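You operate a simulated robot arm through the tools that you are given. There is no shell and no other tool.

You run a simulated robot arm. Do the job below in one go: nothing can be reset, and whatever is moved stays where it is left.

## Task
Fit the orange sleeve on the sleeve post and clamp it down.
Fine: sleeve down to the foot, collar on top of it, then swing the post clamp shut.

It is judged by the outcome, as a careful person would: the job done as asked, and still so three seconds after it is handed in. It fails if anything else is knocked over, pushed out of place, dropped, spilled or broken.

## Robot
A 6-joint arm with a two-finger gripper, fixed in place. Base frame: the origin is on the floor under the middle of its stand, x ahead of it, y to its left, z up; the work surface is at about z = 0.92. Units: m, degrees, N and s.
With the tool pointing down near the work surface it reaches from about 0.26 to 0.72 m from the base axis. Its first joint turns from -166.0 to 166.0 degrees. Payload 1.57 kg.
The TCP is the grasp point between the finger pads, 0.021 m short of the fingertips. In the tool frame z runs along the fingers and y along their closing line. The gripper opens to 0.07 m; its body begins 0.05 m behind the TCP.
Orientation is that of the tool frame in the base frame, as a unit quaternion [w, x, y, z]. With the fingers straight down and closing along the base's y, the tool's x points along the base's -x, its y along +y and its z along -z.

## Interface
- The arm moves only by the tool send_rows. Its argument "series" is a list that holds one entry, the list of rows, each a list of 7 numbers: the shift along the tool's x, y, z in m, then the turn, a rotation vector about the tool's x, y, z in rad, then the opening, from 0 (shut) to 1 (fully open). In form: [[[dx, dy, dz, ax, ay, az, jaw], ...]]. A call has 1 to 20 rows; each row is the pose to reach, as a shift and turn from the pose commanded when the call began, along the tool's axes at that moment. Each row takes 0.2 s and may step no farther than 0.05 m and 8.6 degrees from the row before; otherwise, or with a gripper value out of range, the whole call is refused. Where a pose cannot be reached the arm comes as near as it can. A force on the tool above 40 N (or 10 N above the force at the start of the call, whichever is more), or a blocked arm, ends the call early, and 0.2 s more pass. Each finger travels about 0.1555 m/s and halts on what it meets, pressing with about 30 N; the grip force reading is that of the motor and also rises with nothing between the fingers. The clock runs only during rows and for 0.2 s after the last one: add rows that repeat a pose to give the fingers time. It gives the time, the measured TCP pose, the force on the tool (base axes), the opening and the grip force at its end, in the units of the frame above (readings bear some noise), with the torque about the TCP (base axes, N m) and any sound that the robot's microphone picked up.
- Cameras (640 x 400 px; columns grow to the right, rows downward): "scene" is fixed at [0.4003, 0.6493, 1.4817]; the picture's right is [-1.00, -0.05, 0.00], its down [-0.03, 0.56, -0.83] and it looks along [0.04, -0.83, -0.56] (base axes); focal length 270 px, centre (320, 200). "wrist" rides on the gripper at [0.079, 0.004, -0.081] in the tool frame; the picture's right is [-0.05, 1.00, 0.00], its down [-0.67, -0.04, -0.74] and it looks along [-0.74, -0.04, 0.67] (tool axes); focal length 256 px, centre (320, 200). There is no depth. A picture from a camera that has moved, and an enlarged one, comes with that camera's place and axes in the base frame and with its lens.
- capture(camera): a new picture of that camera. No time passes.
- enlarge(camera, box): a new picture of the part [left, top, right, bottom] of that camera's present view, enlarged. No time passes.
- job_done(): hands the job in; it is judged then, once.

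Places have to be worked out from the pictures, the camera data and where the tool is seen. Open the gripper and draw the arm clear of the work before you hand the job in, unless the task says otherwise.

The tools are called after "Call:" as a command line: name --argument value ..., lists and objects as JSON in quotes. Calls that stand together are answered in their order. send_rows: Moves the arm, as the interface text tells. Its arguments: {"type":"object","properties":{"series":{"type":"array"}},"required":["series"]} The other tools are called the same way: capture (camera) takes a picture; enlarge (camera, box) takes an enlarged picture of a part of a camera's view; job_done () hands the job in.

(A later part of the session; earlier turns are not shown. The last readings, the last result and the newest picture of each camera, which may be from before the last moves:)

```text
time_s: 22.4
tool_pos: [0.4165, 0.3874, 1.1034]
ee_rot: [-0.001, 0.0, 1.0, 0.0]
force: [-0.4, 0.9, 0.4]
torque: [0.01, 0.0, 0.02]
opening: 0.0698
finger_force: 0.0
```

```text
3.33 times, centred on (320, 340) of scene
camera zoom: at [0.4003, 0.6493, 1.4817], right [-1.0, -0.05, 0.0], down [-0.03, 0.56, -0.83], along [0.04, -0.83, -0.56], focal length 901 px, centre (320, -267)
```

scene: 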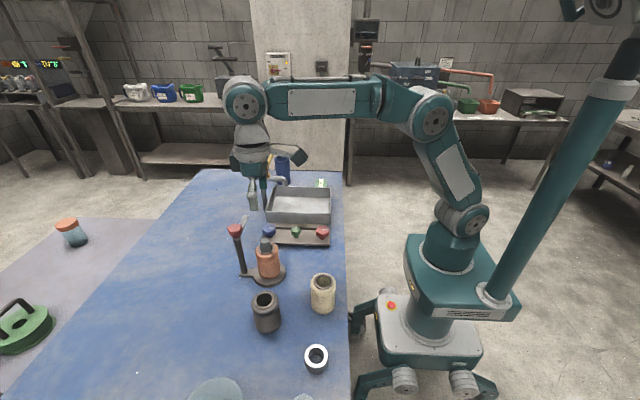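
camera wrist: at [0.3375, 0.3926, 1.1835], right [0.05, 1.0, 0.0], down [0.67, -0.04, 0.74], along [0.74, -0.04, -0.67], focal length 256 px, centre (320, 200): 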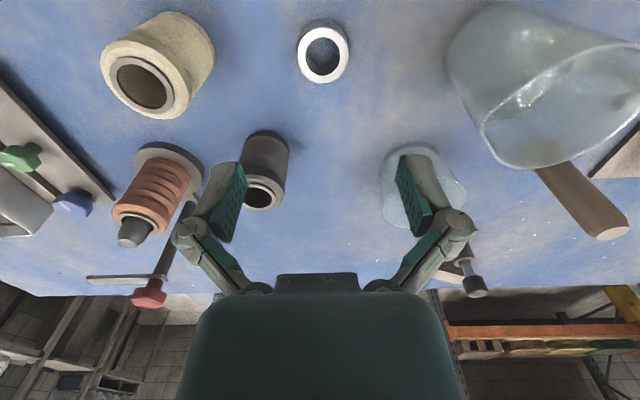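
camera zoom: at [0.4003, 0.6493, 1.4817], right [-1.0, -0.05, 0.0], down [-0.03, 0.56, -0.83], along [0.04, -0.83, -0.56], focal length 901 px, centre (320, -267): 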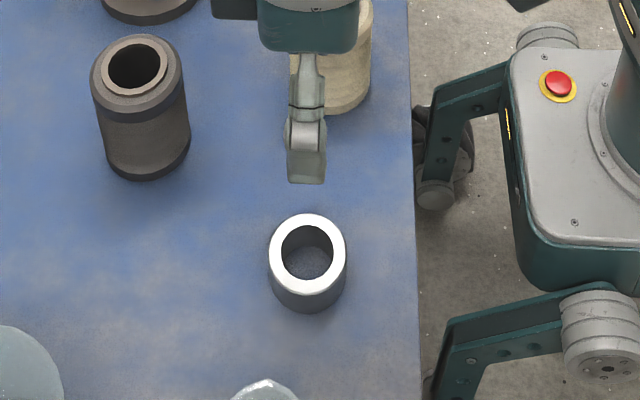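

The collar is nearly under the tool. I enlarge both views to fix its centre and height.

Call:
enlarge --camera "wrist" --box '[272, 0, 368, 100]'

Call:
enlarge --camera "scene" --box '[290, 310, 354, 380]'

```text
4.00 times, centred on (320, 50) of wrist
camera zoom: at [0.3375, 0.3926, 1.1835], right [0.05, 1.0, 0.0], down [0.67, -0.04, 0.74], along [0.74, -0.04, -0.67], focal length 1024 px, centre (320, 800)
```

zoom: 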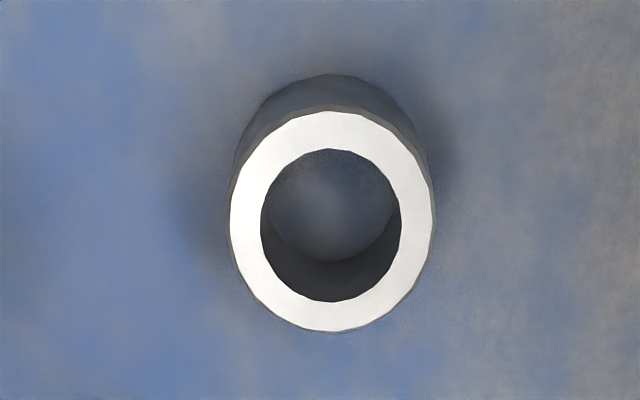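

```text
5.71 times, centred on (322, 345) of scene
camera zoom: at [0.4003, 0.6493, 1.4817], right [-1.0, -0.05, 0.0], down [-0.03, 0.56, -0.83], along [0.04, -0.83, -0.56], focal length 1545 px, centre (309, -629)
```

zoom: 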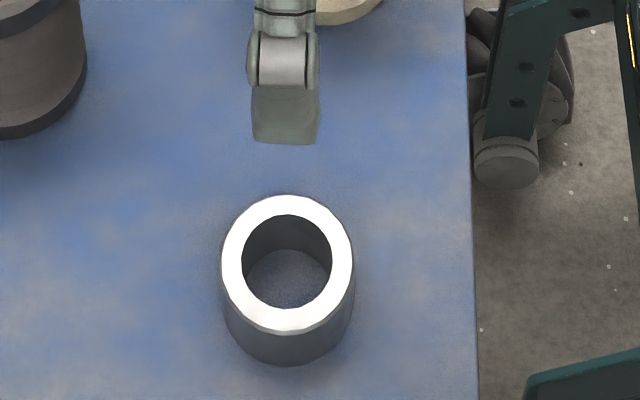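

The collar is about 44.5 mm outside, 30 mm bore and roughly 25 mm tall, centred near (0.418, 0.390). I correct by about 1.5 mm in x and 2.5 mm in y and descend most of the way, then check again.

Call:
send_rows --series '[[[-0.0015, 0.0025, 0.02, 0, 0, 0, 1], [-0.0015, 0.0025, 0.045, 0, 0, 0, 1], [-0.0015, 0.0025, 0.07, 0, 0, 0, 1], [-0.0015, 0.0025, 0.09, 0, 0, 0, 1], [-0.0015, 0.0025, 0.105, 0, 0, 0, 1], [-0.0015, 0.0025, 0.105, 0, 0, 0, 1]]]'

Call:
enlarge --camera "wrist" --box '[220, 60, 420, 200]'

Call:
enlarge --camera "scene" --box '[290, 310, 354, 380]'

```text
time_s: 23.8
tool_pos: [0.4185, 0.3913, 0.995]
ee_rot: [-0.001, 0.0, 1.0, 0.0]
force: [-0.3, 0.1, -0.1]
torque: [0.04, -0.01, 0.02]
opening: 0.0699
finger_force: 0.1
```

```text
2.86 times, centred on (320, 130) of wrist
camera zoom: at [0.3401, 0.3958, 1.0763], right [0.05, 1.0, 0.0], down [0.67, -0.03, 0.74], along [0.74, -0.04, -0.67], focal length 731 px, centre (320, 400)
```

zoom: 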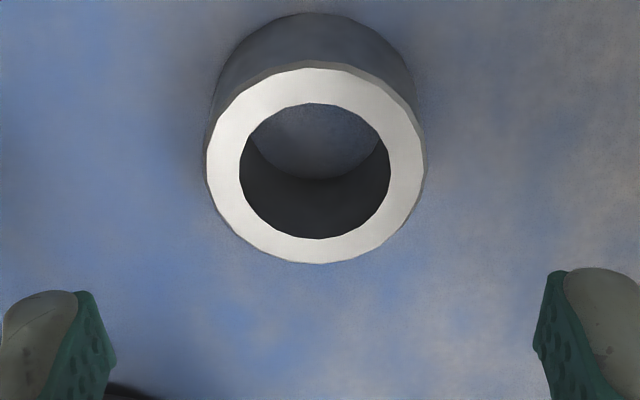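

```text
5.71 times, centred on (322, 345) of scene
camera zoom: at [0.4003, 0.6493, 1.4817], right [-1.0, -0.05, 0.0], down [-0.03, 0.56, -0.83], along [0.04, -0.83, -0.56], focal length 1545 px, centre (309, -629)
```

zoom: 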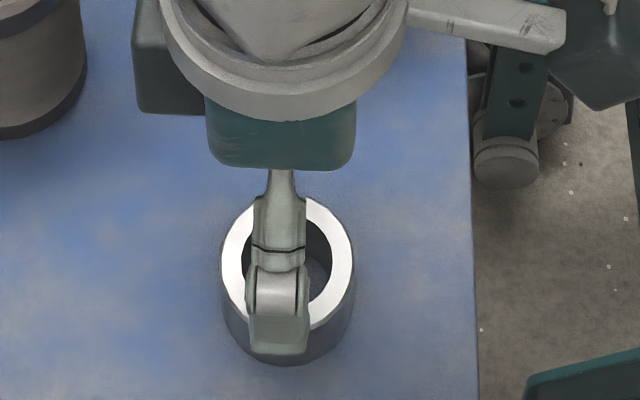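

The collar is centred between the fingers to within about 1 mm both ways. I go down to z about 0.945, which leaves the fingertips a few mm above the table and above the collar's lower edge.

Call:
send_rows --series '[[[0.001, -0.0004, 0.015, 0, 0, 0, 1], [0.001, -0.0004, 0.03, 0, 0, 0, 1], [0.001, -0.0004, 0.04, 0, 0, 0, 1], [0.001, -0.0004, 0.046, 0, 0, 0, 1], [0.001, -0.0004, 0.05, 0, 0, 0, 1], [0.001, -0.0004, 0.05, 0, 0, 0, 1]]]'

Call:
capture --camera "wrist"

Call:
enlarge --camera "scene" --box '[290, 310, 354, 380]'

```text
time_s: 25.2
tool_pos: [0.4189, 0.3907, 0.9475]
ee_rot: [0.0, -0.001, 1.0, -0.001]
force: [-0.4, 0.8, -1.1]
torque: [-0.01, 0.01, 0.01]
opening: 0.0704
finger_force: 0.1
```

```text
taken
camera wrist: at [0.3396, 0.3951, 1.0273], right [0.05, 1.0, 0.0], down [0.67, -0.03, 0.74], along [0.74, -0.04, -0.67], focal length 256 px, centre (320, 200)
```

wrist: 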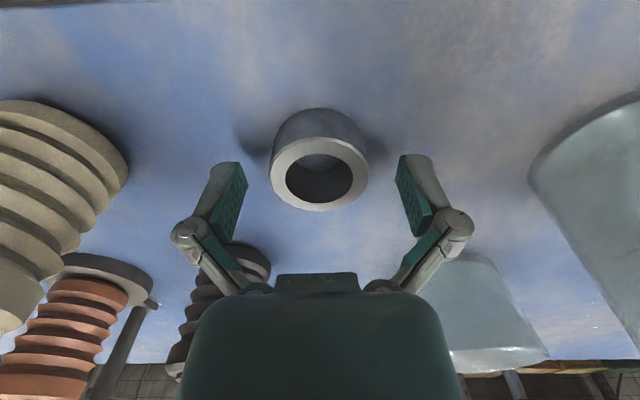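

```text
5.71 times, centred on (322, 345) of scene
camera zoom: at [0.4003, 0.6493, 1.4817], right [-1.0, -0.05, 0.0], down [-0.03, 0.56, -0.83], along [0.04, -0.83, -0.56], focal length 1545 px, centre (309, -629)
```

zoom: 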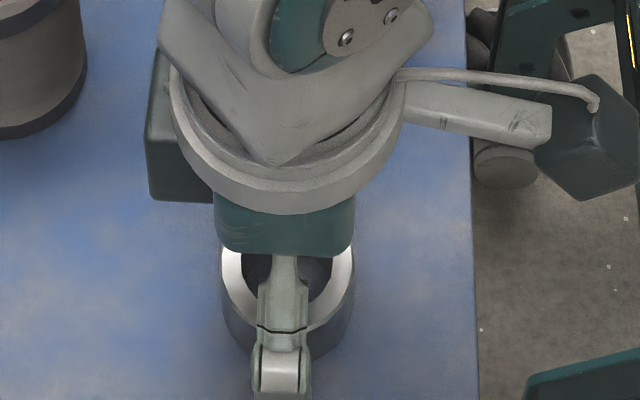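

The collar is centred (column 320) and its top is at about z 0.942, so it is only about 22 mm tall. I lower another 2 mm and close on it gently.

Call:
send_rows --series '[[[0, 0, 0.002, 0, 0, 0, 1], [0, 0, 0.002, 0, 0, 0, 0.85], [0, 0, 0.002, 0, 0, 0, 0.7], [0, 0, 0.002, 0, 0, 0, 0.4], [0, 0, 0.002, 0, 0, 0, 0], [0, 0, 0.002, 0, 0, 0, 0], [0, 0, 0.002, 0, 0, 0, 0]]]'

Call:
enlarge --camera "wrist" --box '[220, 80, 420, 260]'

Call:
enlarge --camera "scene" --box '[290, 310, 354, 380]'

```text
time_s: 26.8
tool_pos: [0.4193, 0.3901, 0.9457]
ee_rot: [0.0, 0.0, 1.0, -0.001]
force: [0.7, -0.4, 4.3]
torque: [-0.1, 0.02, 0.02]
opening: 0.0454
finger_force: 29.7
```

```text
2.22 times, centred on (320, 170) of wrist
camera zoom: at [0.3395, 0.3948, 1.0254], right [0.05, 1.0, 0.0], down [0.67, -0.03, 0.74], along [0.74, -0.04, -0.67], focal length 569 px, centre (320, 267)
```

zoom: 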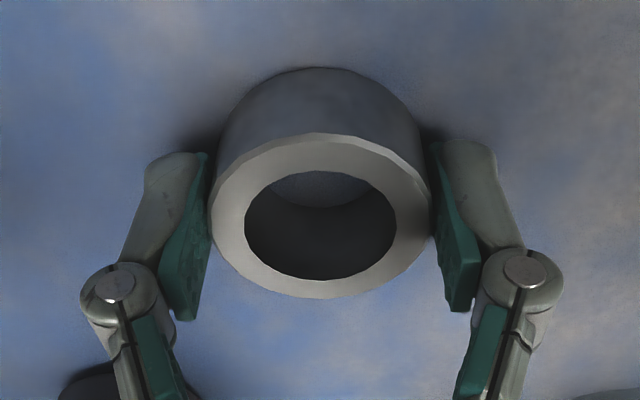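

```text
5.71 times, centred on (322, 345) of scene
camera zoom: at [0.4003, 0.6493, 1.4817], right [-1.0, -0.05, 0.0], down [-0.03, 0.56, -0.83], along [0.04, -0.83, -0.56], focal length 1545 px, centre (309, -629)
```

zoom: 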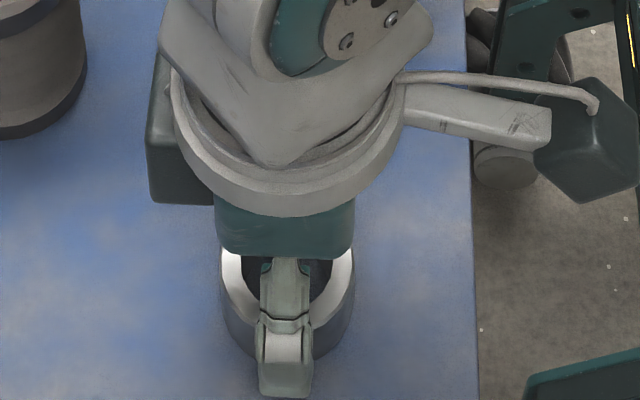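

Gripped at 45.4 mm, but the pads only overlap the collar's top 7 mm or so. I open slightly, go 3 mm lower and grip again for a firmer hold, still off the table.

Call:
send_rows --series '[[[0, 0, 0, 0, 0, 0, 0.8], [0, 0, 0, 0, 0, 0, 0.85], [0, 0, 0.0015, 0, 0, 0, 0.85], [0, 0, 0.003, 0, 0, 0, 0.85], [0, 0, 0.003, 0, 0, 0, 0.6], [0, 0, 0.003, 0, 0, 0, 0.3], [0, 0, 0.003, 0, 0, 0, 0], [0, 0, 0.003, 0, 0, 0, 0]]]'

Call:
enlarge --camera "wrist" --box '[220, 80, 420, 260]'

```text
time_s: 28.6
tool_pos: [0.4197, 0.3907, 0.9424]
ee_rot: [0.001, 0.0, 1.0, -0.001]
force: [-0.1, 0.8, 4.1]
torque: [-0.08, 0.0, 0.0]
opening: 0.0455
finger_force: 30.1
```

```text
2.22 times, centred on (320, 170) of wrist
camera zoom: at [0.3397, 0.395, 1.0225], right [0.05, 1.0, 0.0], down [0.67, -0.03, 0.74], along [0.74, -0.04, -0.67], focal length 569 px, centre (320, 267)
```

zoom: 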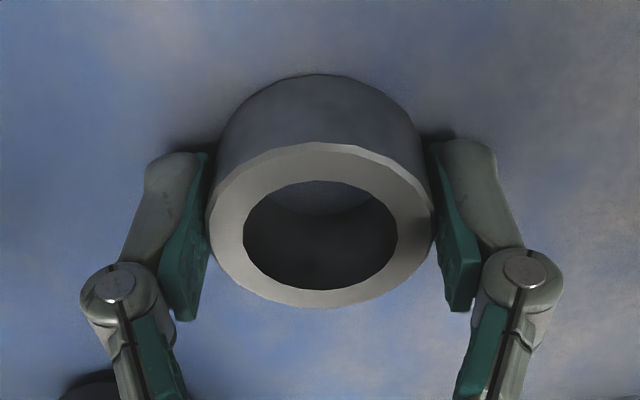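

Good grip now (45.5 mm, about 20 mm tall collar, no table contact). I lift it straight up, then carry it over to the post at height, turning the gripper by the same 32° as before.

Call:
send_rows --series '[[[0, 0, -0.01, 0, 0, 0, 0], [0, 0, -0.035, 0, 0, 0, 0], [0, 0, -0.075, 0, 0, 0, 0], [0, 0, -0.115, 0, 0, 0, 0], [0, 0, -0.155, 0, 0, 0, 0], [0, 0, -0.19, 0, 0, 0, 0], [0, 0, -0.213, 0, 0, 0, 0], [-0.0223, -0.035, -0.218, 0, 0, 0.14, 0], [-0.0446, -0.07, -0.218, 0, 0, 0.28, 0], [-0.0669, -0.105, -0.218, 0, 0, 0.42, 0], [-0.0892, -0.14, -0.218, 0, 0, 0.56, 0], [-0.1115, -0.175, -0.218, 0, 0, 0.56, 0], [-0.1335, -0.2095, -0.218, 0, 0, 0.56, 0], [-0.1335, -0.2095, -0.218, 0, 0, 0.56, 0]]]'

Call:
capture --camera "wrist"

Call:
enlarge --camera "scene" --box '[220, 170, 316, 250]'

```text
time_s: 31.6
tool_pos: [0.5542, 0.1812, 1.161]
ee_rot: [-0.001, 0.277, 0.961, -0.001]
force: [-0.8, -0.5, -0.7]
torque: [-0.02, 0.02, -0.01]
opening: 0.0454
finger_force: 29.6
```

```text
taken
camera wrist: at [0.4889, 0.2278, 1.2412], right [0.58, 0.82, 0.0], down [0.55, -0.38, 0.74], along [0.61, -0.43, -0.67], focal length 256 px, centre (320, 200)
```

wrist: 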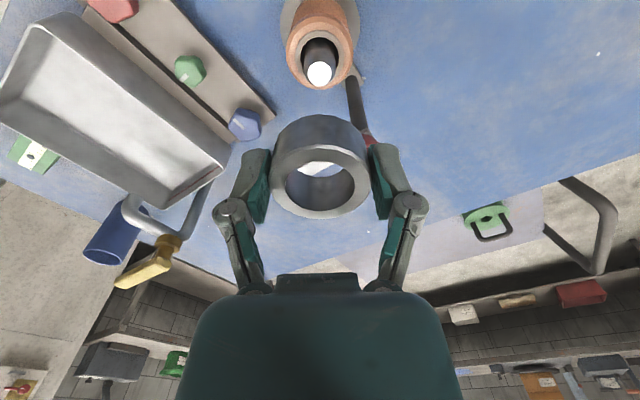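

```text
5.00 times, centred on (268, 210) of scene
camera zoom: at [0.4003, 0.6493, 1.4817], right [-1.0, -0.05, 0.0], down [-0.03, 0.56, -0.83], along [0.04, -0.83, -0.56], focal length 1352 px, centre (580, 150)
```

zoom: 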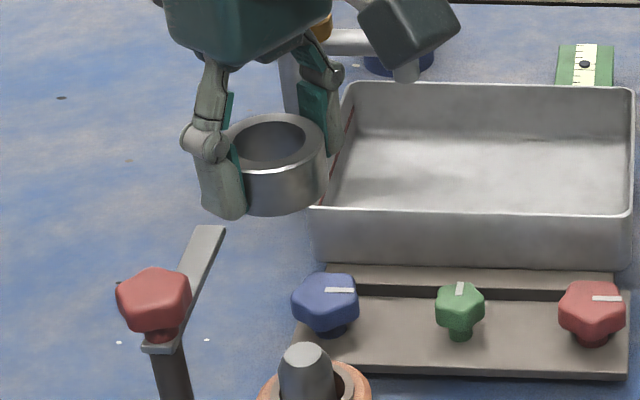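

The post top shows at column 319.5 through the wrist camera, in line with the collar. I enlarge to trim the other direction.

Call:
enlarge --camera "wrist" --box '[270, 0, 370, 110]'

Call:
enlarge --camera "scene" --box '[245, 185, 301, 265]'

```text
3.64 times, centred on (320, 55) of wrist
camera zoom: at [0.4889, 0.2278, 1.2412], right [0.58, 0.82, 0.0], down [0.55, -0.38, 0.74], along [0.61, -0.43, -0.67], focal length 931 px, centre (320, 727)
```

zoom: 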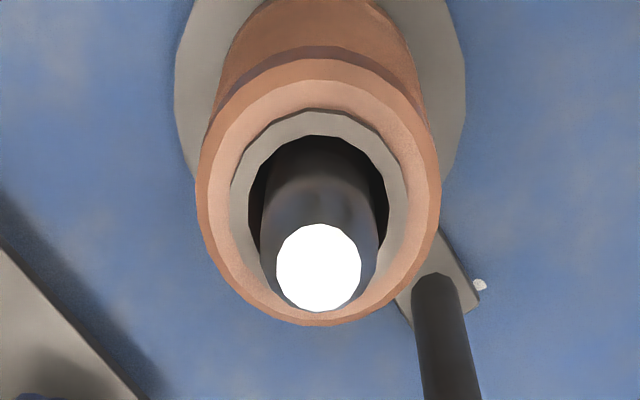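

```text
5.00 times, centred on (273, 225) of scene
camera zoom: at [0.4003, 0.6493, 1.4817], right [-1.0, -0.05, 0.0], down [-0.03, 0.56, -0.83], along [0.04, -0.83, -0.56], focal length 1352 px, centre (555, 75)
```

zoom: 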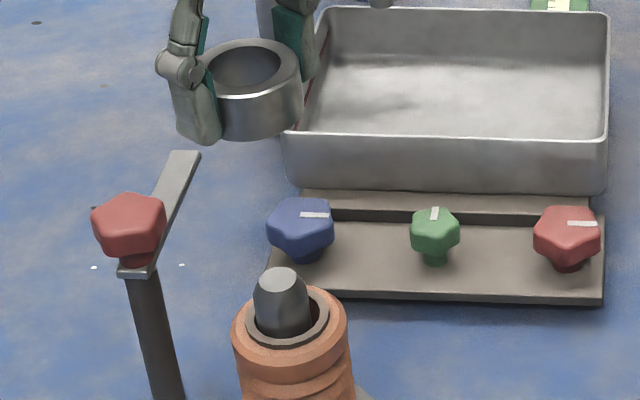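

Both views agree to about 1 mm: post and collar are lined up. I lower until the collar's lower edge is just above the post top, then check again.

Call:
send_rows --series '[[[0.0007, 0, 0.02, 0, 0, 0, 0], [0.0007, 0, 0.04, 0, 0, 0, 0], [0.0007, 0, 0.06, 0, 0, 0, 0], [0.0007, 0, 0.075, 0, 0, 0, 0], [0.0007, 0, 0.084, 0, 0, 0, 0], [0.0007, 0, 0.084, 0, 0, 0, 0]]]'

Call:
capture --camera "wrist"

Call:
enlarge --camera "scene" --box '[230, 200, 310, 260]'

Call:
enlarge --camera "wrist" --box '[250, 20, 390, 240]'

```text
time_s: 33.0
tool_pos: [0.5526, 0.1811, 1.0749]
ee_rot: [0.001, 0.276, 0.961, -0.001]
force: [-0.1, -0.1, -1.0]
torque: [0.02, 0.01, -0.01]
opening: 0.0454
finger_force: 30.2
```

```text
taken
camera wrist: at [0.4875, 0.2272, 1.1556], right [0.58, 0.82, 0.0], down [0.55, -0.38, 0.74], along [0.61, -0.43, -0.67], focal length 256 px, centre (320, 200)
```

wrist: 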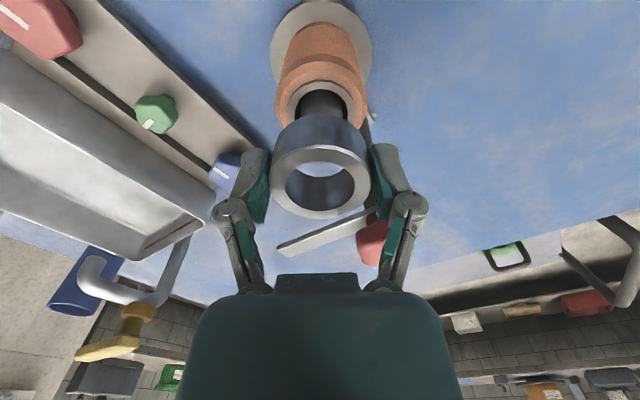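

```text
6.67 times, centred on (270, 230) of scene
camera zoom: at [0.4003, 0.6493, 1.4817], right [-1.0, -0.05, 0.0], down [-0.03, 0.56, -0.83], along [0.04, -0.83, -0.56], focal length 1802 px, centre (653, 0)
```

zoom: 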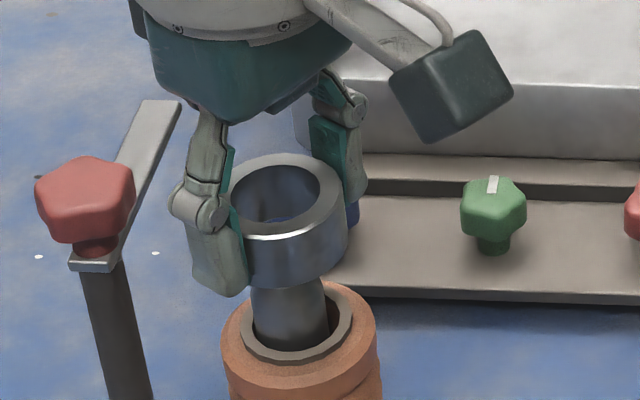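

```text
1.82 times, centred on (320, 130) of wrist
camera zoom: at [0.4875, 0.2272, 1.1556], right [0.58, 0.82, 0.0], down [0.55, -0.38, 0.74], along [0.61, -0.43, -0.67], focal length 465 px, centre (320, 327)
```

zoom: 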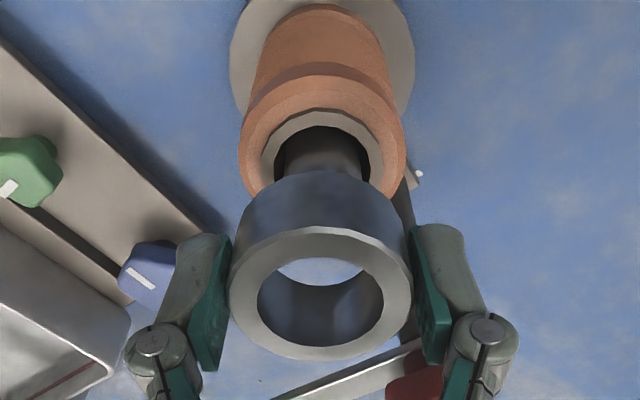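

The wrist view is within 1 mm, but in the scene view the collar sits about 1.5–2 mm short in x of the post axis. I shift it by (-1.5, +0.8) mm in the tool frame and look again before going down.

Call:
send_rows --series '[[[-0.0015, 0.0008, 0, 0, 0, 0, 0], [-0.0015, 0.0008, 0, 0, 0, 0, 0], [-0.0015, 0.0008, 0, 0, 0, 0, 0]]]'

Call:
enlarge --camera "scene" --box '[240, 205, 304, 255]'

Call:
enlarge --camera "wrist" --box '[260, 20, 380, 160]'

```text
time_s: 33.8
tool_pos: [0.5546, 0.181, 1.0763]
ee_rot: [0.0, 0.276, 0.961, 0.0]
force: [0.5, -0.3, -1.5]
torque: [0.0, -0.01, 0.01]
opening: 0.0455
finger_force: 29.9
```

```text
8.00 times, centred on (272, 230) of scene
camera zoom: at [0.4003, 0.6493, 1.4817], right [-1.0, -0.05, 0.0], down [-0.03, 0.56, -0.83], along [0.04, -0.83, -0.56], focal length 2163 px, centre (704, -40)
```

zoom: 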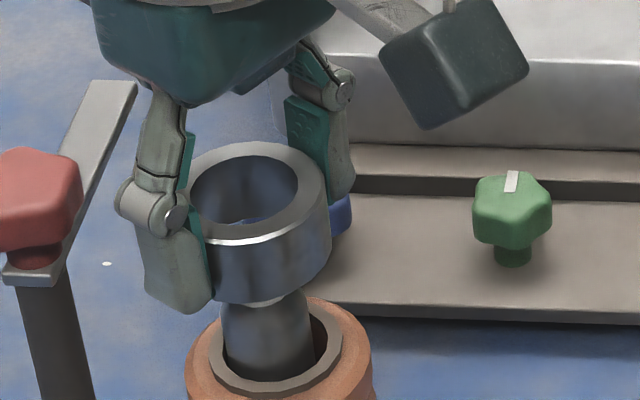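

```text
2.86 times, centred on (320, 90) of wrist
camera zoom: at [0.4894, 0.2269, 1.1562], right [0.58, 0.82, 0.0], down [0.55, -0.38, 0.74], along [0.61, -0.43, -0.67], focal length 731 px, centre (320, 514)
```

zoom: 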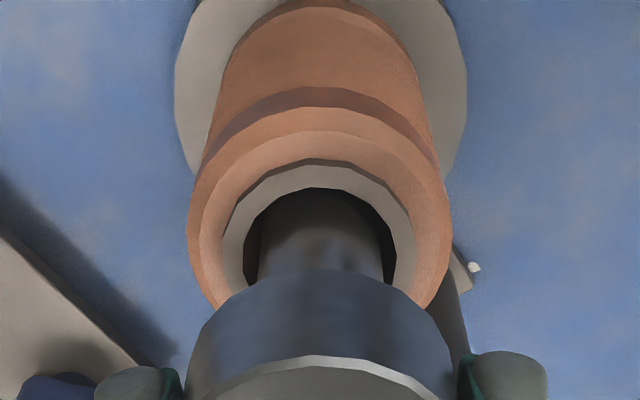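

Now aligned in both views: collar at 248 against post axis at 247 in the scene, and post, sleeve and collar all at 320–321 in the wrist view. I lower 25 mm slowly so that the post enters the collar.

Call:
send_rows --series '[[[0, 0, 0.004, 0, 0, 0, 0], [0, 0, 0.008, 0, 0, 0, 0], [0, 0, 0.012, 0, 0, 0, 0], [0, 0, 0.016, 0, 0, 0, 0], [0, 0, 0.02, 0, 0, 0, 0], [0, 0, 0.025, 0, 0, 0, 0], [0, 0, 0.025, 0, 0, 0, 0]]]'

Call:
enlarge --camera "scene" --box '[240, 205, 304, 255]'

Call:
capture --camera "wrist"

```text
time_s: 35.4
tool_pos: [0.5532, 0.1807, 1.0511]
ee_rot: [0.0, 0.276, 0.961, -0.001]
force: [-0.5, 0.3, -0.9]
torque: [-0.01, -0.01, 0.01]
opening: 0.0455
finger_force: 30.0
```

```text
8.00 times, centred on (272, 230) of scene
camera zoom: at [0.4003, 0.6493, 1.4817], right [-1.0, -0.05, 0.0], down [-0.03, 0.56, -0.83], along [0.04, -0.83, -0.56], focal length 2163 px, centre (704, -40)
```

zoom: 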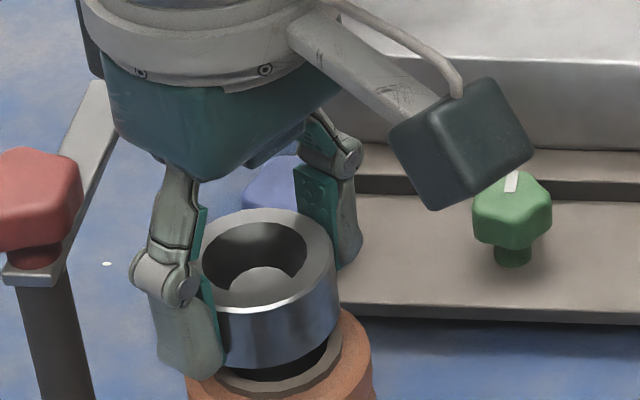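

```text
taken
camera wrist: at [0.4893, 0.2272, 1.1307], right [0.58, 0.82, 0.0], down [0.55, -0.38, 0.74], along [0.61, -0.43, -0.67], focal length 256 px, centre (320, 200)
```

wrist: 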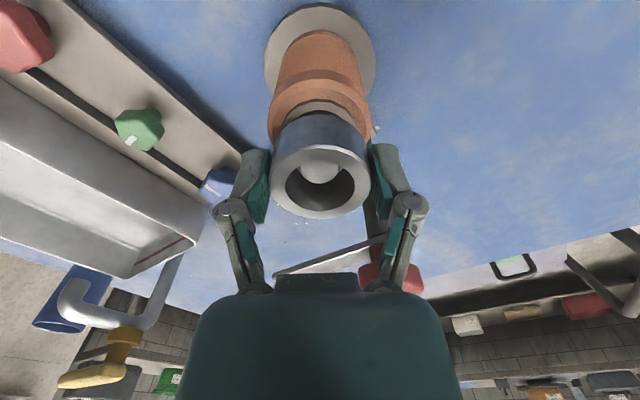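

The post top is inside the collar with no contact force. I go on: about 10 mm more, then in 1 mm steps to meet the sleeve.

Call:
send_rows --series '[[[0, 0, 0.003, 0, 0, 0, 0], [0, 0, 0.006, 0, 0, 0, 0], [0, 0, 0.009, 0, 0, 0, 0], [0, 0, 0.01, 0, 0, 0, 0], [0, 0, 0.011, 0, 0, 0, 0]]]'

Call:
enlarge --camera "scene" --box '[240, 215, 304, 265]'

```text
time_s: 36.6
tool_pos: [0.5544, 0.1825, 1.0391]
ee_rot: [0.0, 0.277, 0.961, -0.001]
force: [-0.6, -0.7, 0.9]
torque: [-0.04, 0.06, 0.01]
opening: 0.0453
finger_force: 30.5
```

```text
8.00 times, centred on (272, 240) of scene
camera zoom: at [0.4003, 0.6493, 1.4817], right [-1.0, -0.05, 0.0], down [-0.03, 0.56, -0.83], along [0.04, -0.83, -0.56], focal length 2163 px, centre (704, -120)
```

zoom: 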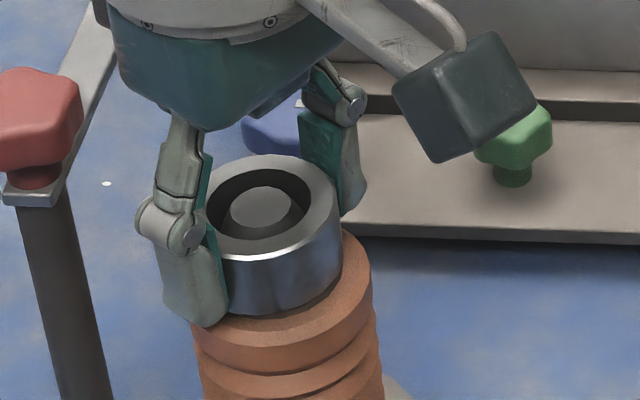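

The collar is all but on the sleeve, with the post well centred in it. Two more half-millimetre steps to make firm contact.

Call:
send_rows --series '[[[0, 0, 0.0007, 0, 0, 0, 0], [0, 0, 0.0014, 0, 0, 0, 0]]]'

Call:
enlarge --camera "scene" --box '[250, 235, 298, 275]'

```text
time_s: 37.2
tool_pos: [0.5535, 0.1819, 1.0399]
ee_rot: [0.001, 0.276, 0.961, 0.001]
force: [-1.8, 1.7, 13.9]
torque: [0.07, 0.33, 0.0]
opening: 0.045
finger_force: 30.3
```

```text
10.00 times, centred on (274, 255) of scene
camera zoom: at [0.4003, 0.6493, 1.4817], right [-1.0, -0.05, 0.0], down [-0.03, 0.56, -0.83], along [0.04, -0.83, -0.56], focal length 2704 px, centre (780, -350)
```

zoom: 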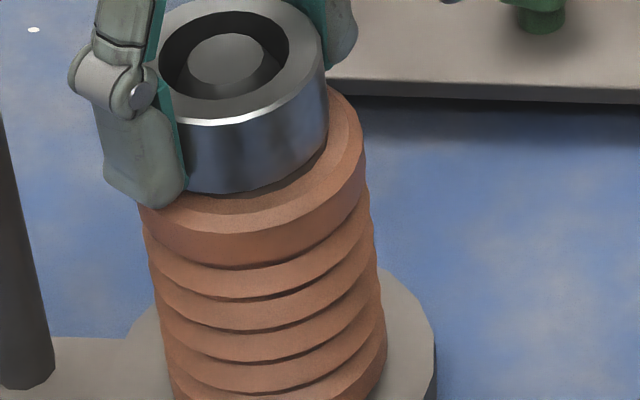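

Contact force 13.9 N at z 1.039: the collar rests on the sleeve. I ease off slightly and open the fingers.

Call:
send_rows --series '[[[0, 0, 0.0007, 0, 0, 0, 0.68], [0, 0, 0.0004, 0, 0, 0, 0.75], [0, 0, 0, 0, 0, 0, 0.9], [0, 0, 0, 0, 0, 0, 1], [0, 0, 0, 0, 0, 0, 1]]]'

Call:
enlarge --camera "scene" --box '[240, 215, 304, 265]'

Call:
capture --camera "wrist"

```text
time_s: 38.4
tool_pos: [0.5541, 0.1814, 1.038]
ee_rot: [0.0, 0.277, 0.961, -0.001]
force: [-0.3, 0.2, 0.8]
torque: [0.0, 0.0, -0.01]
opening: 0.0703
finger_force: 0.0
```

```text
8.00 times, centred on (272, 240) of scene
camera zoom: at [0.4003, 0.6493, 1.4817], right [-1.0, -0.05, 0.0], down [-0.03, 0.56, -0.83], along [0.04, -0.83, -0.56], focal length 2163 px, centre (704, -120)
```

zoom: 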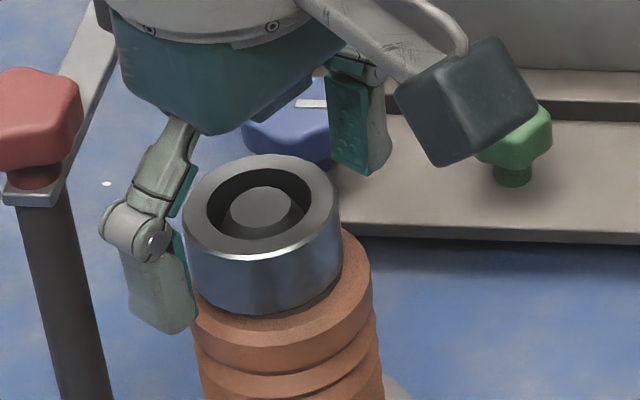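

```text
taken
camera wrist: at [0.4887, 0.2274, 1.1188], right [0.58, 0.82, 0.0], down [0.55, -0.38, 0.74], along [0.61, -0.43, -0.67], focal length 256 px, centre (320, 200)
```

wrist: 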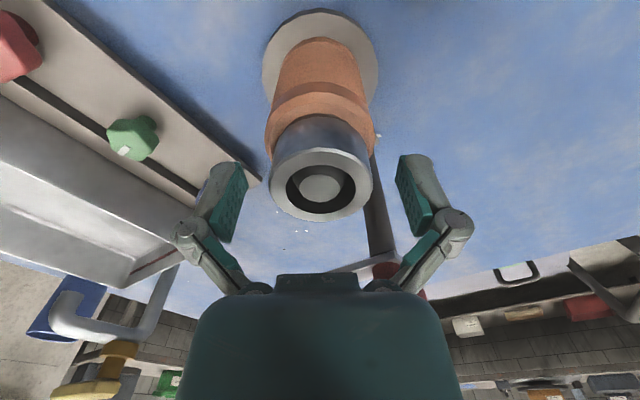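

The collar sits squarely on the sleeve around the post. I lift the open gripper straight up clear of it and look at the clamp.

Call:
send_rows --series '[[[0, 0, -0.006, 0, 0, 0, 1], [0, 0, -0.02, 0, 0, 0, 1], [0, 0, -0.045, 0, 0, 0, 1], [0, 0, -0.08, 0, 0, 0, 1], [0, 0, -0.12, 0, 0, 0, 1], [0, 0, -0.14, 0, 0, -0.14, 1], [0, 0, -0.14, 0, 0, -0.28, 1], [0, 0, -0.14, 0, 0, -0.42, 1], [0, 0, -0.14, 0, 0, -0.56, 1], [0, 0, -0.14, 0, 0, -0.56, 1]]]'

Call:
capture --camera "wrist"

Call:
enlarge --camera "scene" --box '[216, 205, 296, 265]'

Call:
enlarge --camera "wrist" --box '[210, 0, 370, 200]'

```text
time_s: 40.6
tool_pos: [0.5546, 0.1802, 1.1787]
ee_rot: [-0.001, 0.0, 1.0, -0.001]
force: [0.0, -1.0, -0.5]
torque: [0.02, -0.02, 0.01]
opening: 0.0698
finger_force: 0.1
```

```text
taken
camera wrist: at [0.4747, 0.1858, 1.2585], right [0.05, 1.0, 0.0], down [0.67, -0.03, 0.74], along [0.74, -0.04, -0.67], focal length 256 px, centre (320, 200)
```

wrist: 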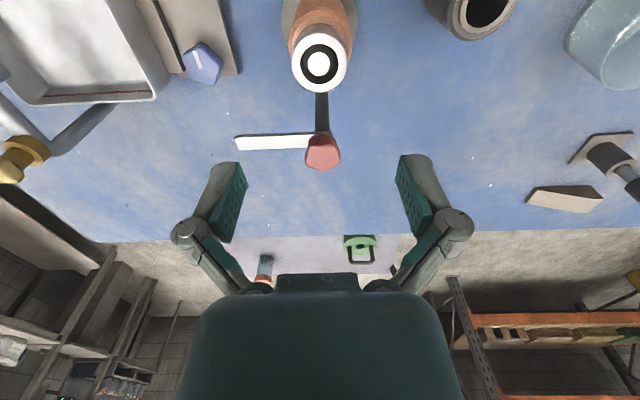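

```text
6.67 times, centred on (256, 235) of scene
camera zoom: at [0.4003, 0.6493, 1.4817], right [-1.0, -0.05, 0.0], down [-0.03, 0.56, -0.83], along [0.04, -0.83, -0.56], focal length 1802 px, centre (747, -33)
```

zoom: 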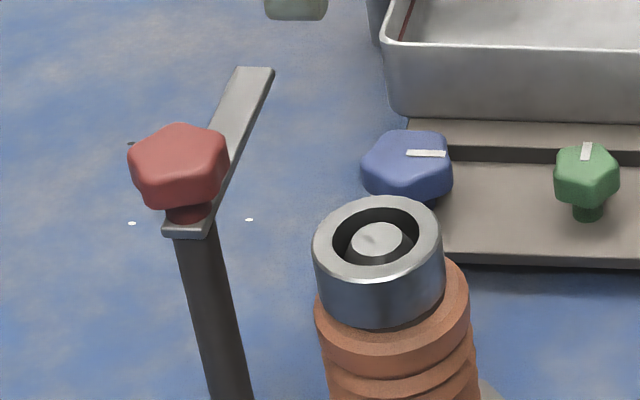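

```text
2.00 times, centred on (290, 100) of wrist
camera zoom: at [0.4747, 0.1858, 1.2585], right [0.05, 1.0, 0.0], down [0.67, -0.03, 0.74], along [0.74, -0.04, -0.67], focal length 512 px, centre (380, 400)
```

zoom: 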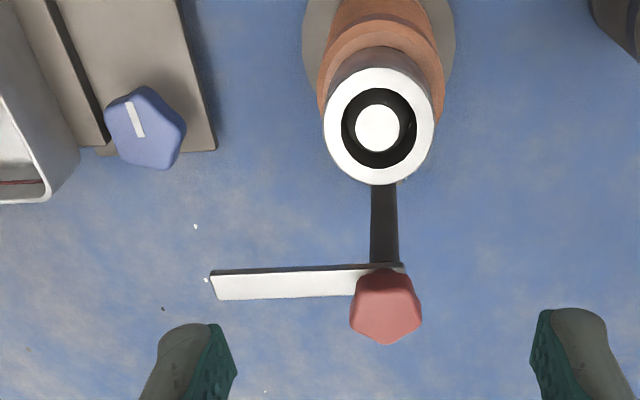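

Sleeve, collar and post are stacked as they should be; the collar top is level with the post top and a few mm below the clamp arm, which points along -y from its pivot at about (0.618, 0.181). I will push the arm round (clockwise from above) with closed fingers from its +x side. First I move, fingers closing, to a spot high above and beyond the arm.

Call:
send_rows --series '[[[-0.02, -0.014, 0, 0, 0, 0, 0.6], [-0.045, -0.03, 0, 0, 0, 0, 0.3], [-0.07, -0.048, 0.01, 0, 0, 0, 0], [-0.0954, -0.066, 0.03, 0, 0, 0, 0], [-0.0974, -0.068, 0.05, 0, 0, 0, 0], [-0.0974, -0.068, 0.07, 0, 0, 0, 0], [-0.0974, -0.068, 0.07, 0, 0, 0, 0]]]'

Call:
capture --camera "wrist"

Call:
enlarge --camera "scene" --box '[200, 180, 296, 255]'

```text
time_s: 42.2
tool_pos: [0.6519, 0.1126, 1.1071]
ee_rot: [0.0, 0.0, 1.0, -0.001]
force: [-0.1, 0.2, 0.1]
torque: [-0.02, -0.02, -0.01]
opening: 0.0002
finger_force: 28.2
```

```text
taken
camera wrist: at [0.5716, 0.1175, 1.1882], right [0.05, 1.0, 0.0], down [0.67, -0.03, 0.74], along [0.74, -0.04, -0.67], focal length 256 px, centre (320, 200)
```

wrist: 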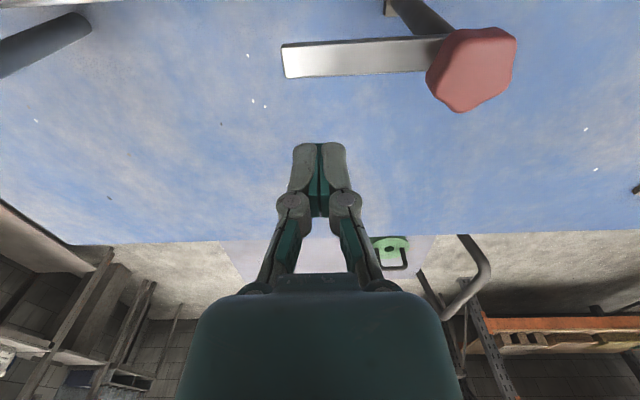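

```text
5.33 times, centred on (248, 218) of scene
camera zoom: at [0.4003, 0.6493, 1.4817], right [-1.0, -0.05, 0.0], down [-0.03, 0.56, -0.83], along [0.04, -0.83, -0.56], focal length 1442 px, centre (704, 107)
```

zoom: 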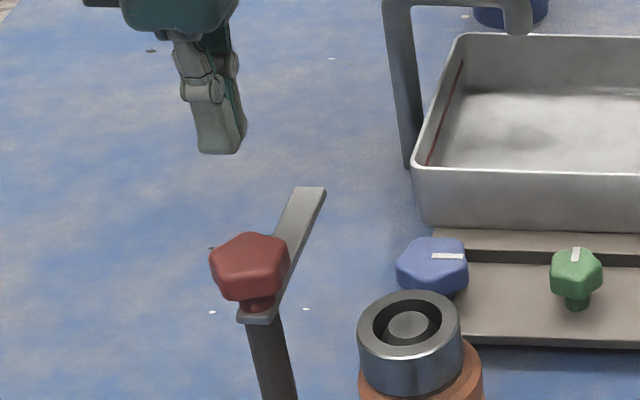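

The closed fingers are at (0.652, 0.113); from the wrist view the arm spans x 0.613–0.630 and ends near y 0.095, pivot about (0.618, 0.181). Going by fingertip versus arm in the same picture, arm underside is near 1.0445 and collar top near 1.038 in tool coordinates, so I lower to TCP z about 1.064 and compare heights by eye.

Call:
send_rows --series '[[[0, 0, 0.015, 0, 0, 0, 0], [0, 0, 0.03, 0, 0, 0, 0], [0, 0, 0.043, 0, 0, 0, 0], [0, 0, 0.043, 0, 0, 0, 0]]]'

Call:
enlarge --camera "scene" --box '[216, 190, 280, 240]'

Call:
capture --camera "wrist"

```text
time_s: 43.2
tool_pos: [0.6527, 0.1128, 1.0639]
ee_rot: [0.001, 0.0, 1.0, -0.001]
force: [-0.2, 0.1, -0.5]
torque: [0.0, 0.04, -0.01]
opening: 0.0
finger_force: 28.6
```

```text
8.00 times, centred on (248, 215) of scene
camera zoom: at [0.4003, 0.6493, 1.4817], right [-1.0, -0.05, 0.0], down [-0.03, 0.56, -0.83], along [0.04, -0.83, -0.56], focal length 2163 px, centre (896, 80)
```

zoom: 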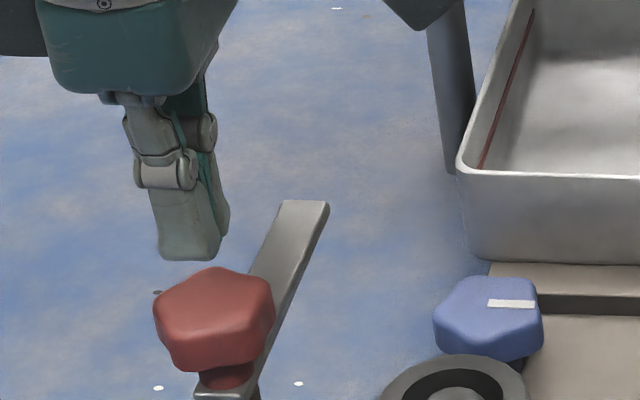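

```text
taken
camera wrist: at [0.5728, 0.1181, 1.1453], right [0.05, 1.0, 0.0], down [0.67, -0.03, 0.74], along [0.74, -0.04, -0.67], focal length 256 px, centre (320, 200)
```

wrist: 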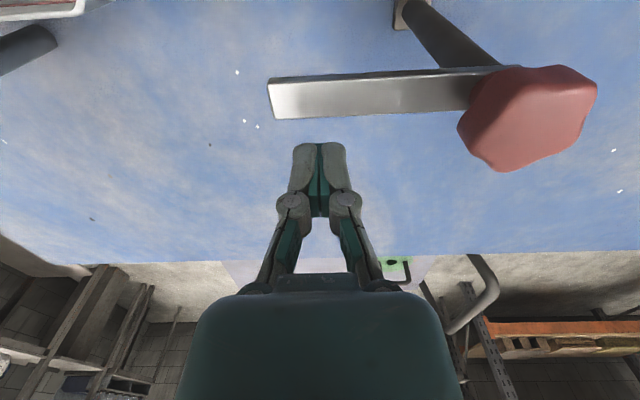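

By comparison the fingertips are now about level with the arm's top face, so about 2.5 mm lower they will bear on its side yet stay above the collar. I lower that bit and push slowly in -x, following the arc for about the first 30°, watching the force.

Call:
send_rows --series '[[[0, 0, 0.0024, 0, 0, 0, 0], [0.008, 0, 0.0024, 0, 0, 0, 0], [0.014, -0.0013, 0.0024, 0, 0, 0, 0], [0.02, -0.0023, 0.0024, 0, 0, 0, 0], [0.026, -0.0028, 0.0024, 0, 0, 0, 0], [0.0312, -0.0036, 0.0024, 0, 0, 0, 0]]]'

Call:
enlarge --camera "scene" --box '[216, 190, 296, 250]'

Call:
capture --camera "wrist"

```text
time_s: 44.6
tool_pos: [0.6198, 0.1098, 1.063]
ee_rot: [-0.001, 0.0, 1.0, -0.001]
force: [0.4, -0.4, 0.3]
torque: [0.03, 0.01, 0.01]
opening: 0.0
finger_force: 28.7
```

```text
6.67 times, centred on (256, 220) of scene
camera zoom: at [0.4003, 0.6493, 1.4817], right [-1.0, -0.05, 0.0], down [-0.03, 0.56, -0.83], along [0.04, -0.83, -0.56], focal length 1802 px, centre (747, 67)
```

zoom: 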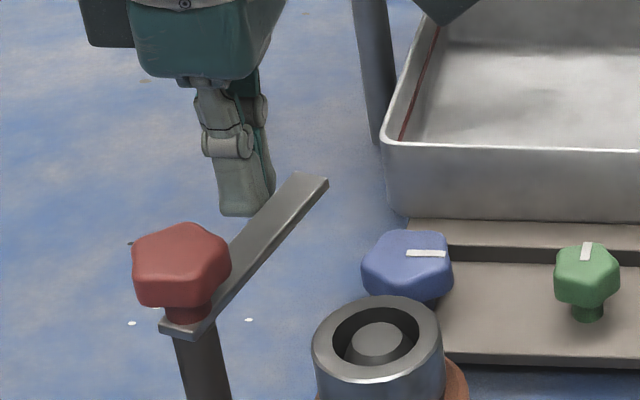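

```text
taken
camera wrist: at [0.5406, 0.1143, 1.1437], right [0.05, 1.0, 0.0], down [0.67, -0.03, 0.74], along [0.74, -0.04, -0.67], focal length 256 px, centre (320, 200)
```

wrist: 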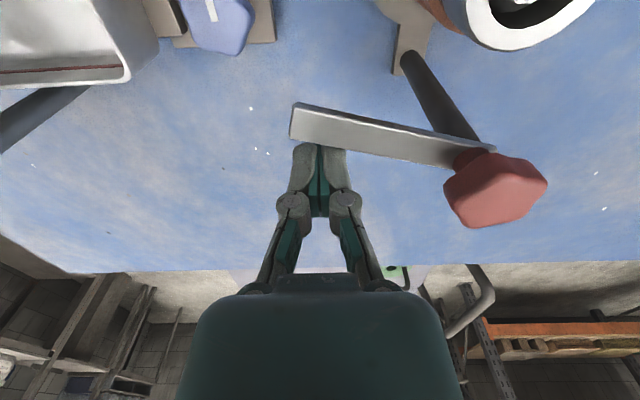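

The arm turns easily (no noticeable force), and is now about 20–25° round. I continue along the arc to about 60°, still short of the collar.

Call:
send_rows --series '[[[0.0054, 0.0002, 0, 0, 0, 0, 0], [0.0108, 0.0006, 0, 0, 0, 0, 0], [0.0161, 0.0011, 0, 0, 0, 0, 0], [0.0214, 0.0027, 0, 0, 0, 0, 0], [0.0267, 0.0046, 0, 0, 0, 0, 0], [0.032, 0.0067, 0, 0, 0, 0, 0], [0.0368, 0.0098, 0, 0, 0, 0, 0], [0.0416, 0.0132, 0, 0, 0, 0, 0], [0.0464, 0.0169, 0, 0, 0, 0, 0]]]'

Call:
enlarge --camera "scene" --box '[226, 195, 306, 255]'

Call:
capture --camera "wrist"

```text
time_s: 46.6
tool_pos: [0.5744, 0.1273, 1.0624]
ee_rot: [-0.001, 0.0, 1.0, 0.0]
force: [0.7, 0.6, 0.4]
torque: [-0.02, 0.01, -0.04]
opening: 0.0
finger_force: 28.0
```

```text
6.67 times, centred on (266, 225) of scene
camera zoom: at [0.4003, 0.6493, 1.4817], right [-1.0, -0.05, 0.0], down [-0.03, 0.56, -0.83], along [0.04, -0.83, -0.56], focal length 1802 px, centre (680, 33)
```

zoom: 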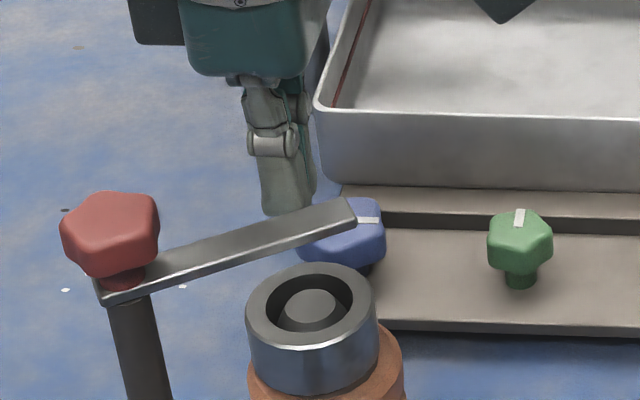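

```text
taken
camera wrist: at [0.4944, 0.1314, 1.1436], right [0.05, 1.0, 0.0], down [0.67, -0.03, 0.74], along [0.74, -0.04, -0.67], focal length 256 px, centre (320, 200)
```

wrist: 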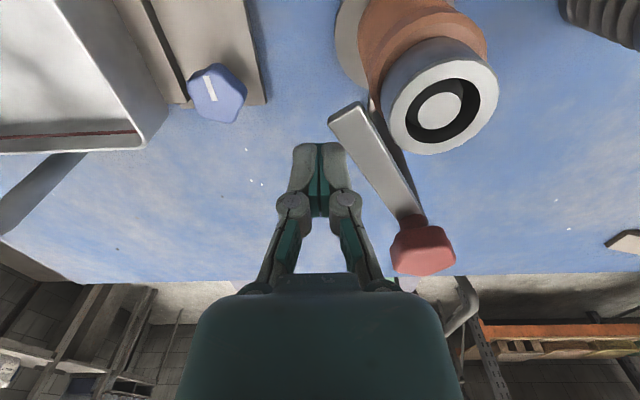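

The arm is about 60° round, still above the collar's top level, and the fingertips look 6–8 mm above the collar. I lower 1.5 mm for a better bearing on the arm and push on to about 80°, then look.

Call:
send_rows --series '[[[0.002, 0.0025, 0.0015, 0, 0, 0, 0], [0.0045, 0.006, 0.0015, 0, 0, 0, 0], [0.0075, 0.01, 0.0015, 0, 0, 0, 0], [0.0106, 0.0146, 0.0015, 0, 0, 0, 0], [0.0118, 0.0178, 0.0015, 0, 0, 0, 0], [0.0128, 0.0204, 0.0015, 0, 0, 0, 0]]]'

Call:
enlarge --camera "scene" --box '[226, 205, 306, 265]'

Call:
capture --camera "wrist"

```text
time_s: 48.0
tool_pos: [0.5601, 0.1474, 1.0618]
ee_rot: [0.0, 0.0, 1.0, -0.001]
force: [-0.1, 0.3, 0.0]
torque: [-0.02, -0.01, 0.02]
opening: 0.0
finger_force: 28.4
```

```text
6.67 times, centred on (266, 235) of scene
camera zoom: at [0.4003, 0.6493, 1.4817], right [-1.0, -0.05, 0.0], down [-0.03, 0.56, -0.83], along [0.04, -0.83, -0.56], focal length 1802 px, centre (680, -33)
```

zoom: 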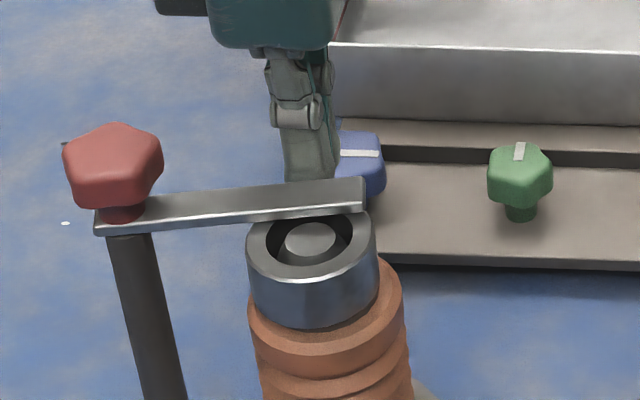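

```text
taken
camera wrist: at [0.4812, 0.1515, 1.1424], right [0.05, 1.0, 0.0], down [0.67, -0.03, 0.74], along [0.74, -0.04, -0.67], focal length 256 px, centre (320, 200)
```

wrist: 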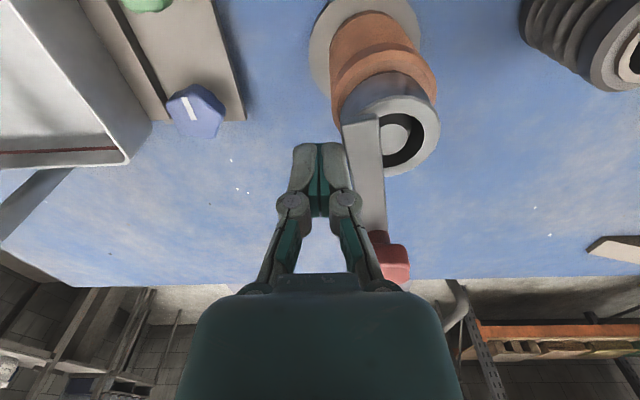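

The arm is over the back half of the collar and clear of it, and still no load. I push the last 11 mm or so in slow 3 mm steps, to bring the arm across the middle of the post.

Call:
send_rows --series '[[[0.001, 0.003, 0, 0, 0, 0, 0], [0.002, 0.006, 0, 0, 0, 0, 0], [0.003, 0.009, 0, 0, 0, 0, 0], [0.0035, 0.011, 0, 0, 0, 0, 0]]]'

Call:
enlarge --camera "scene" --box '[226, 205, 306, 265]'

Call:
capture --camera "wrist"

Call:
enlarge --camera "wrist" --box '[270, 50, 450, 220]'

```text
time_s: 49.0
tool_pos: [0.5563, 0.157, 1.0609]
ee_rot: [0.001, -0.001, 1.0, -0.001]
force: [0.5, -0.7, 1.6]
torque: [0.0, -0.01, 0.0]
opening: 0.0003
finger_force: 28.8
```

```text
6.67 times, centred on (266, 235) of scene
camera zoom: at [0.4003, 0.6493, 1.4817], right [-1.0, -0.05, 0.0], down [-0.03, 0.56, -0.83], along [0.04, -0.83, -0.56], focal length 1802 px, centre (680, -33)
```

zoom: 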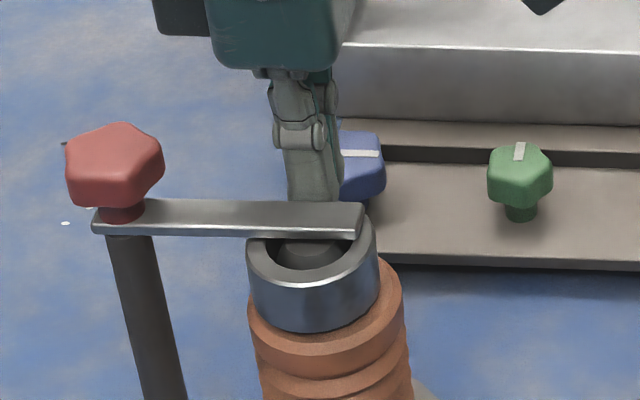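

```text
taken
camera wrist: at [0.4774, 0.1629, 1.1425], right [0.05, 1.0, 0.0], down [0.67, -0.03, 0.74], along [0.74, -0.04, -0.67], focal length 256 px, centre (320, 200)
```

wrist: 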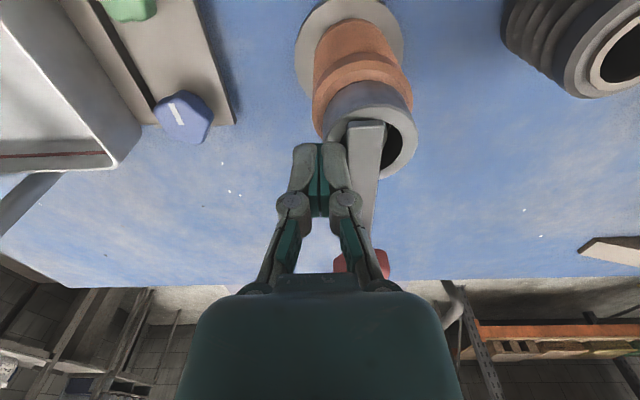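

```text
2.35 times, centred on (360, 135) of wrist
camera zoom: at [0.4774, 0.1629, 1.1425], right [0.05, 1.0, 0.0], down [0.67, -0.03, 0.74], along [0.74, -0.04, -0.67], focal length 602 px, centre (226, 353)
```

zoom: 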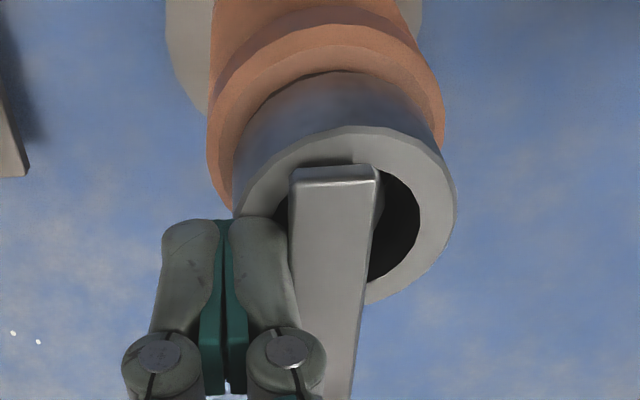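

The arm lies across the collar, about 2° short of pointing straight at the post's middle. I push another 2.5 mm in 1 mm steps, watching for a stop.

Call:
send_rows --series '[[[0, 0.001, 0, 0, 0, 0, 0], [0, 0.002, 0, 0, 0, 0, 0], [0, 0.0028, 0, 0, 0, 0, 0]]]'

Call:
enlarge --camera "scene" --box '[226, 205, 306, 265]'

Call:
enlarge --camera "wrist" --box '[270, 50, 450, 220]'

```text
time_s: 49.8
tool_pos: [0.5565, 0.1601, 1.0613]
ee_rot: [0.001, 0.001, 1.0, -0.001]
force: [-1.9, -4.6, 7.1]
torque: [-0.04, 0.02, -0.01]
opening: 0.0001
finger_force: 28.8
```

```text
6.67 times, centred on (266, 235) of scene
camera zoom: at [0.4003, 0.6493, 1.4817], right [-1.0, -0.05, 0.0], down [-0.03, 0.56, -0.83], along [0.04, -0.83, -0.56], focal length 1802 px, centre (680, -33)
```

zoom: 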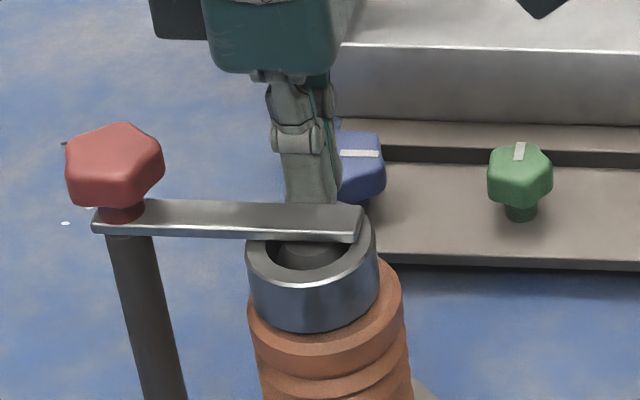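

```text
2.35 times, centred on (360, 135) of wrist
camera zoom: at [0.4777, 0.165, 1.1424], right [0.05, 1.0, 0.0], down [0.67, -0.03, 0.74], along [0.74, -0.04, -0.67], focal length 602 px, centre (226, 353)
```

zoom: 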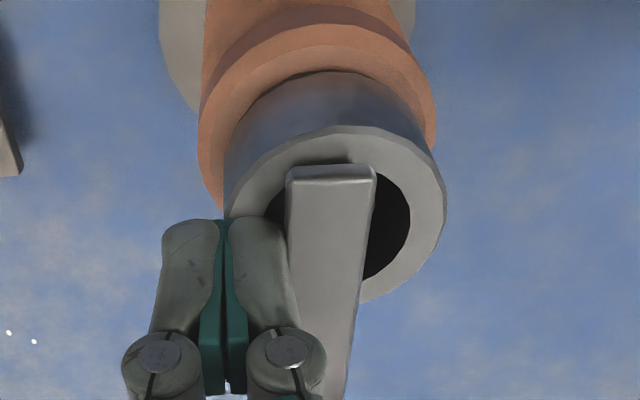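

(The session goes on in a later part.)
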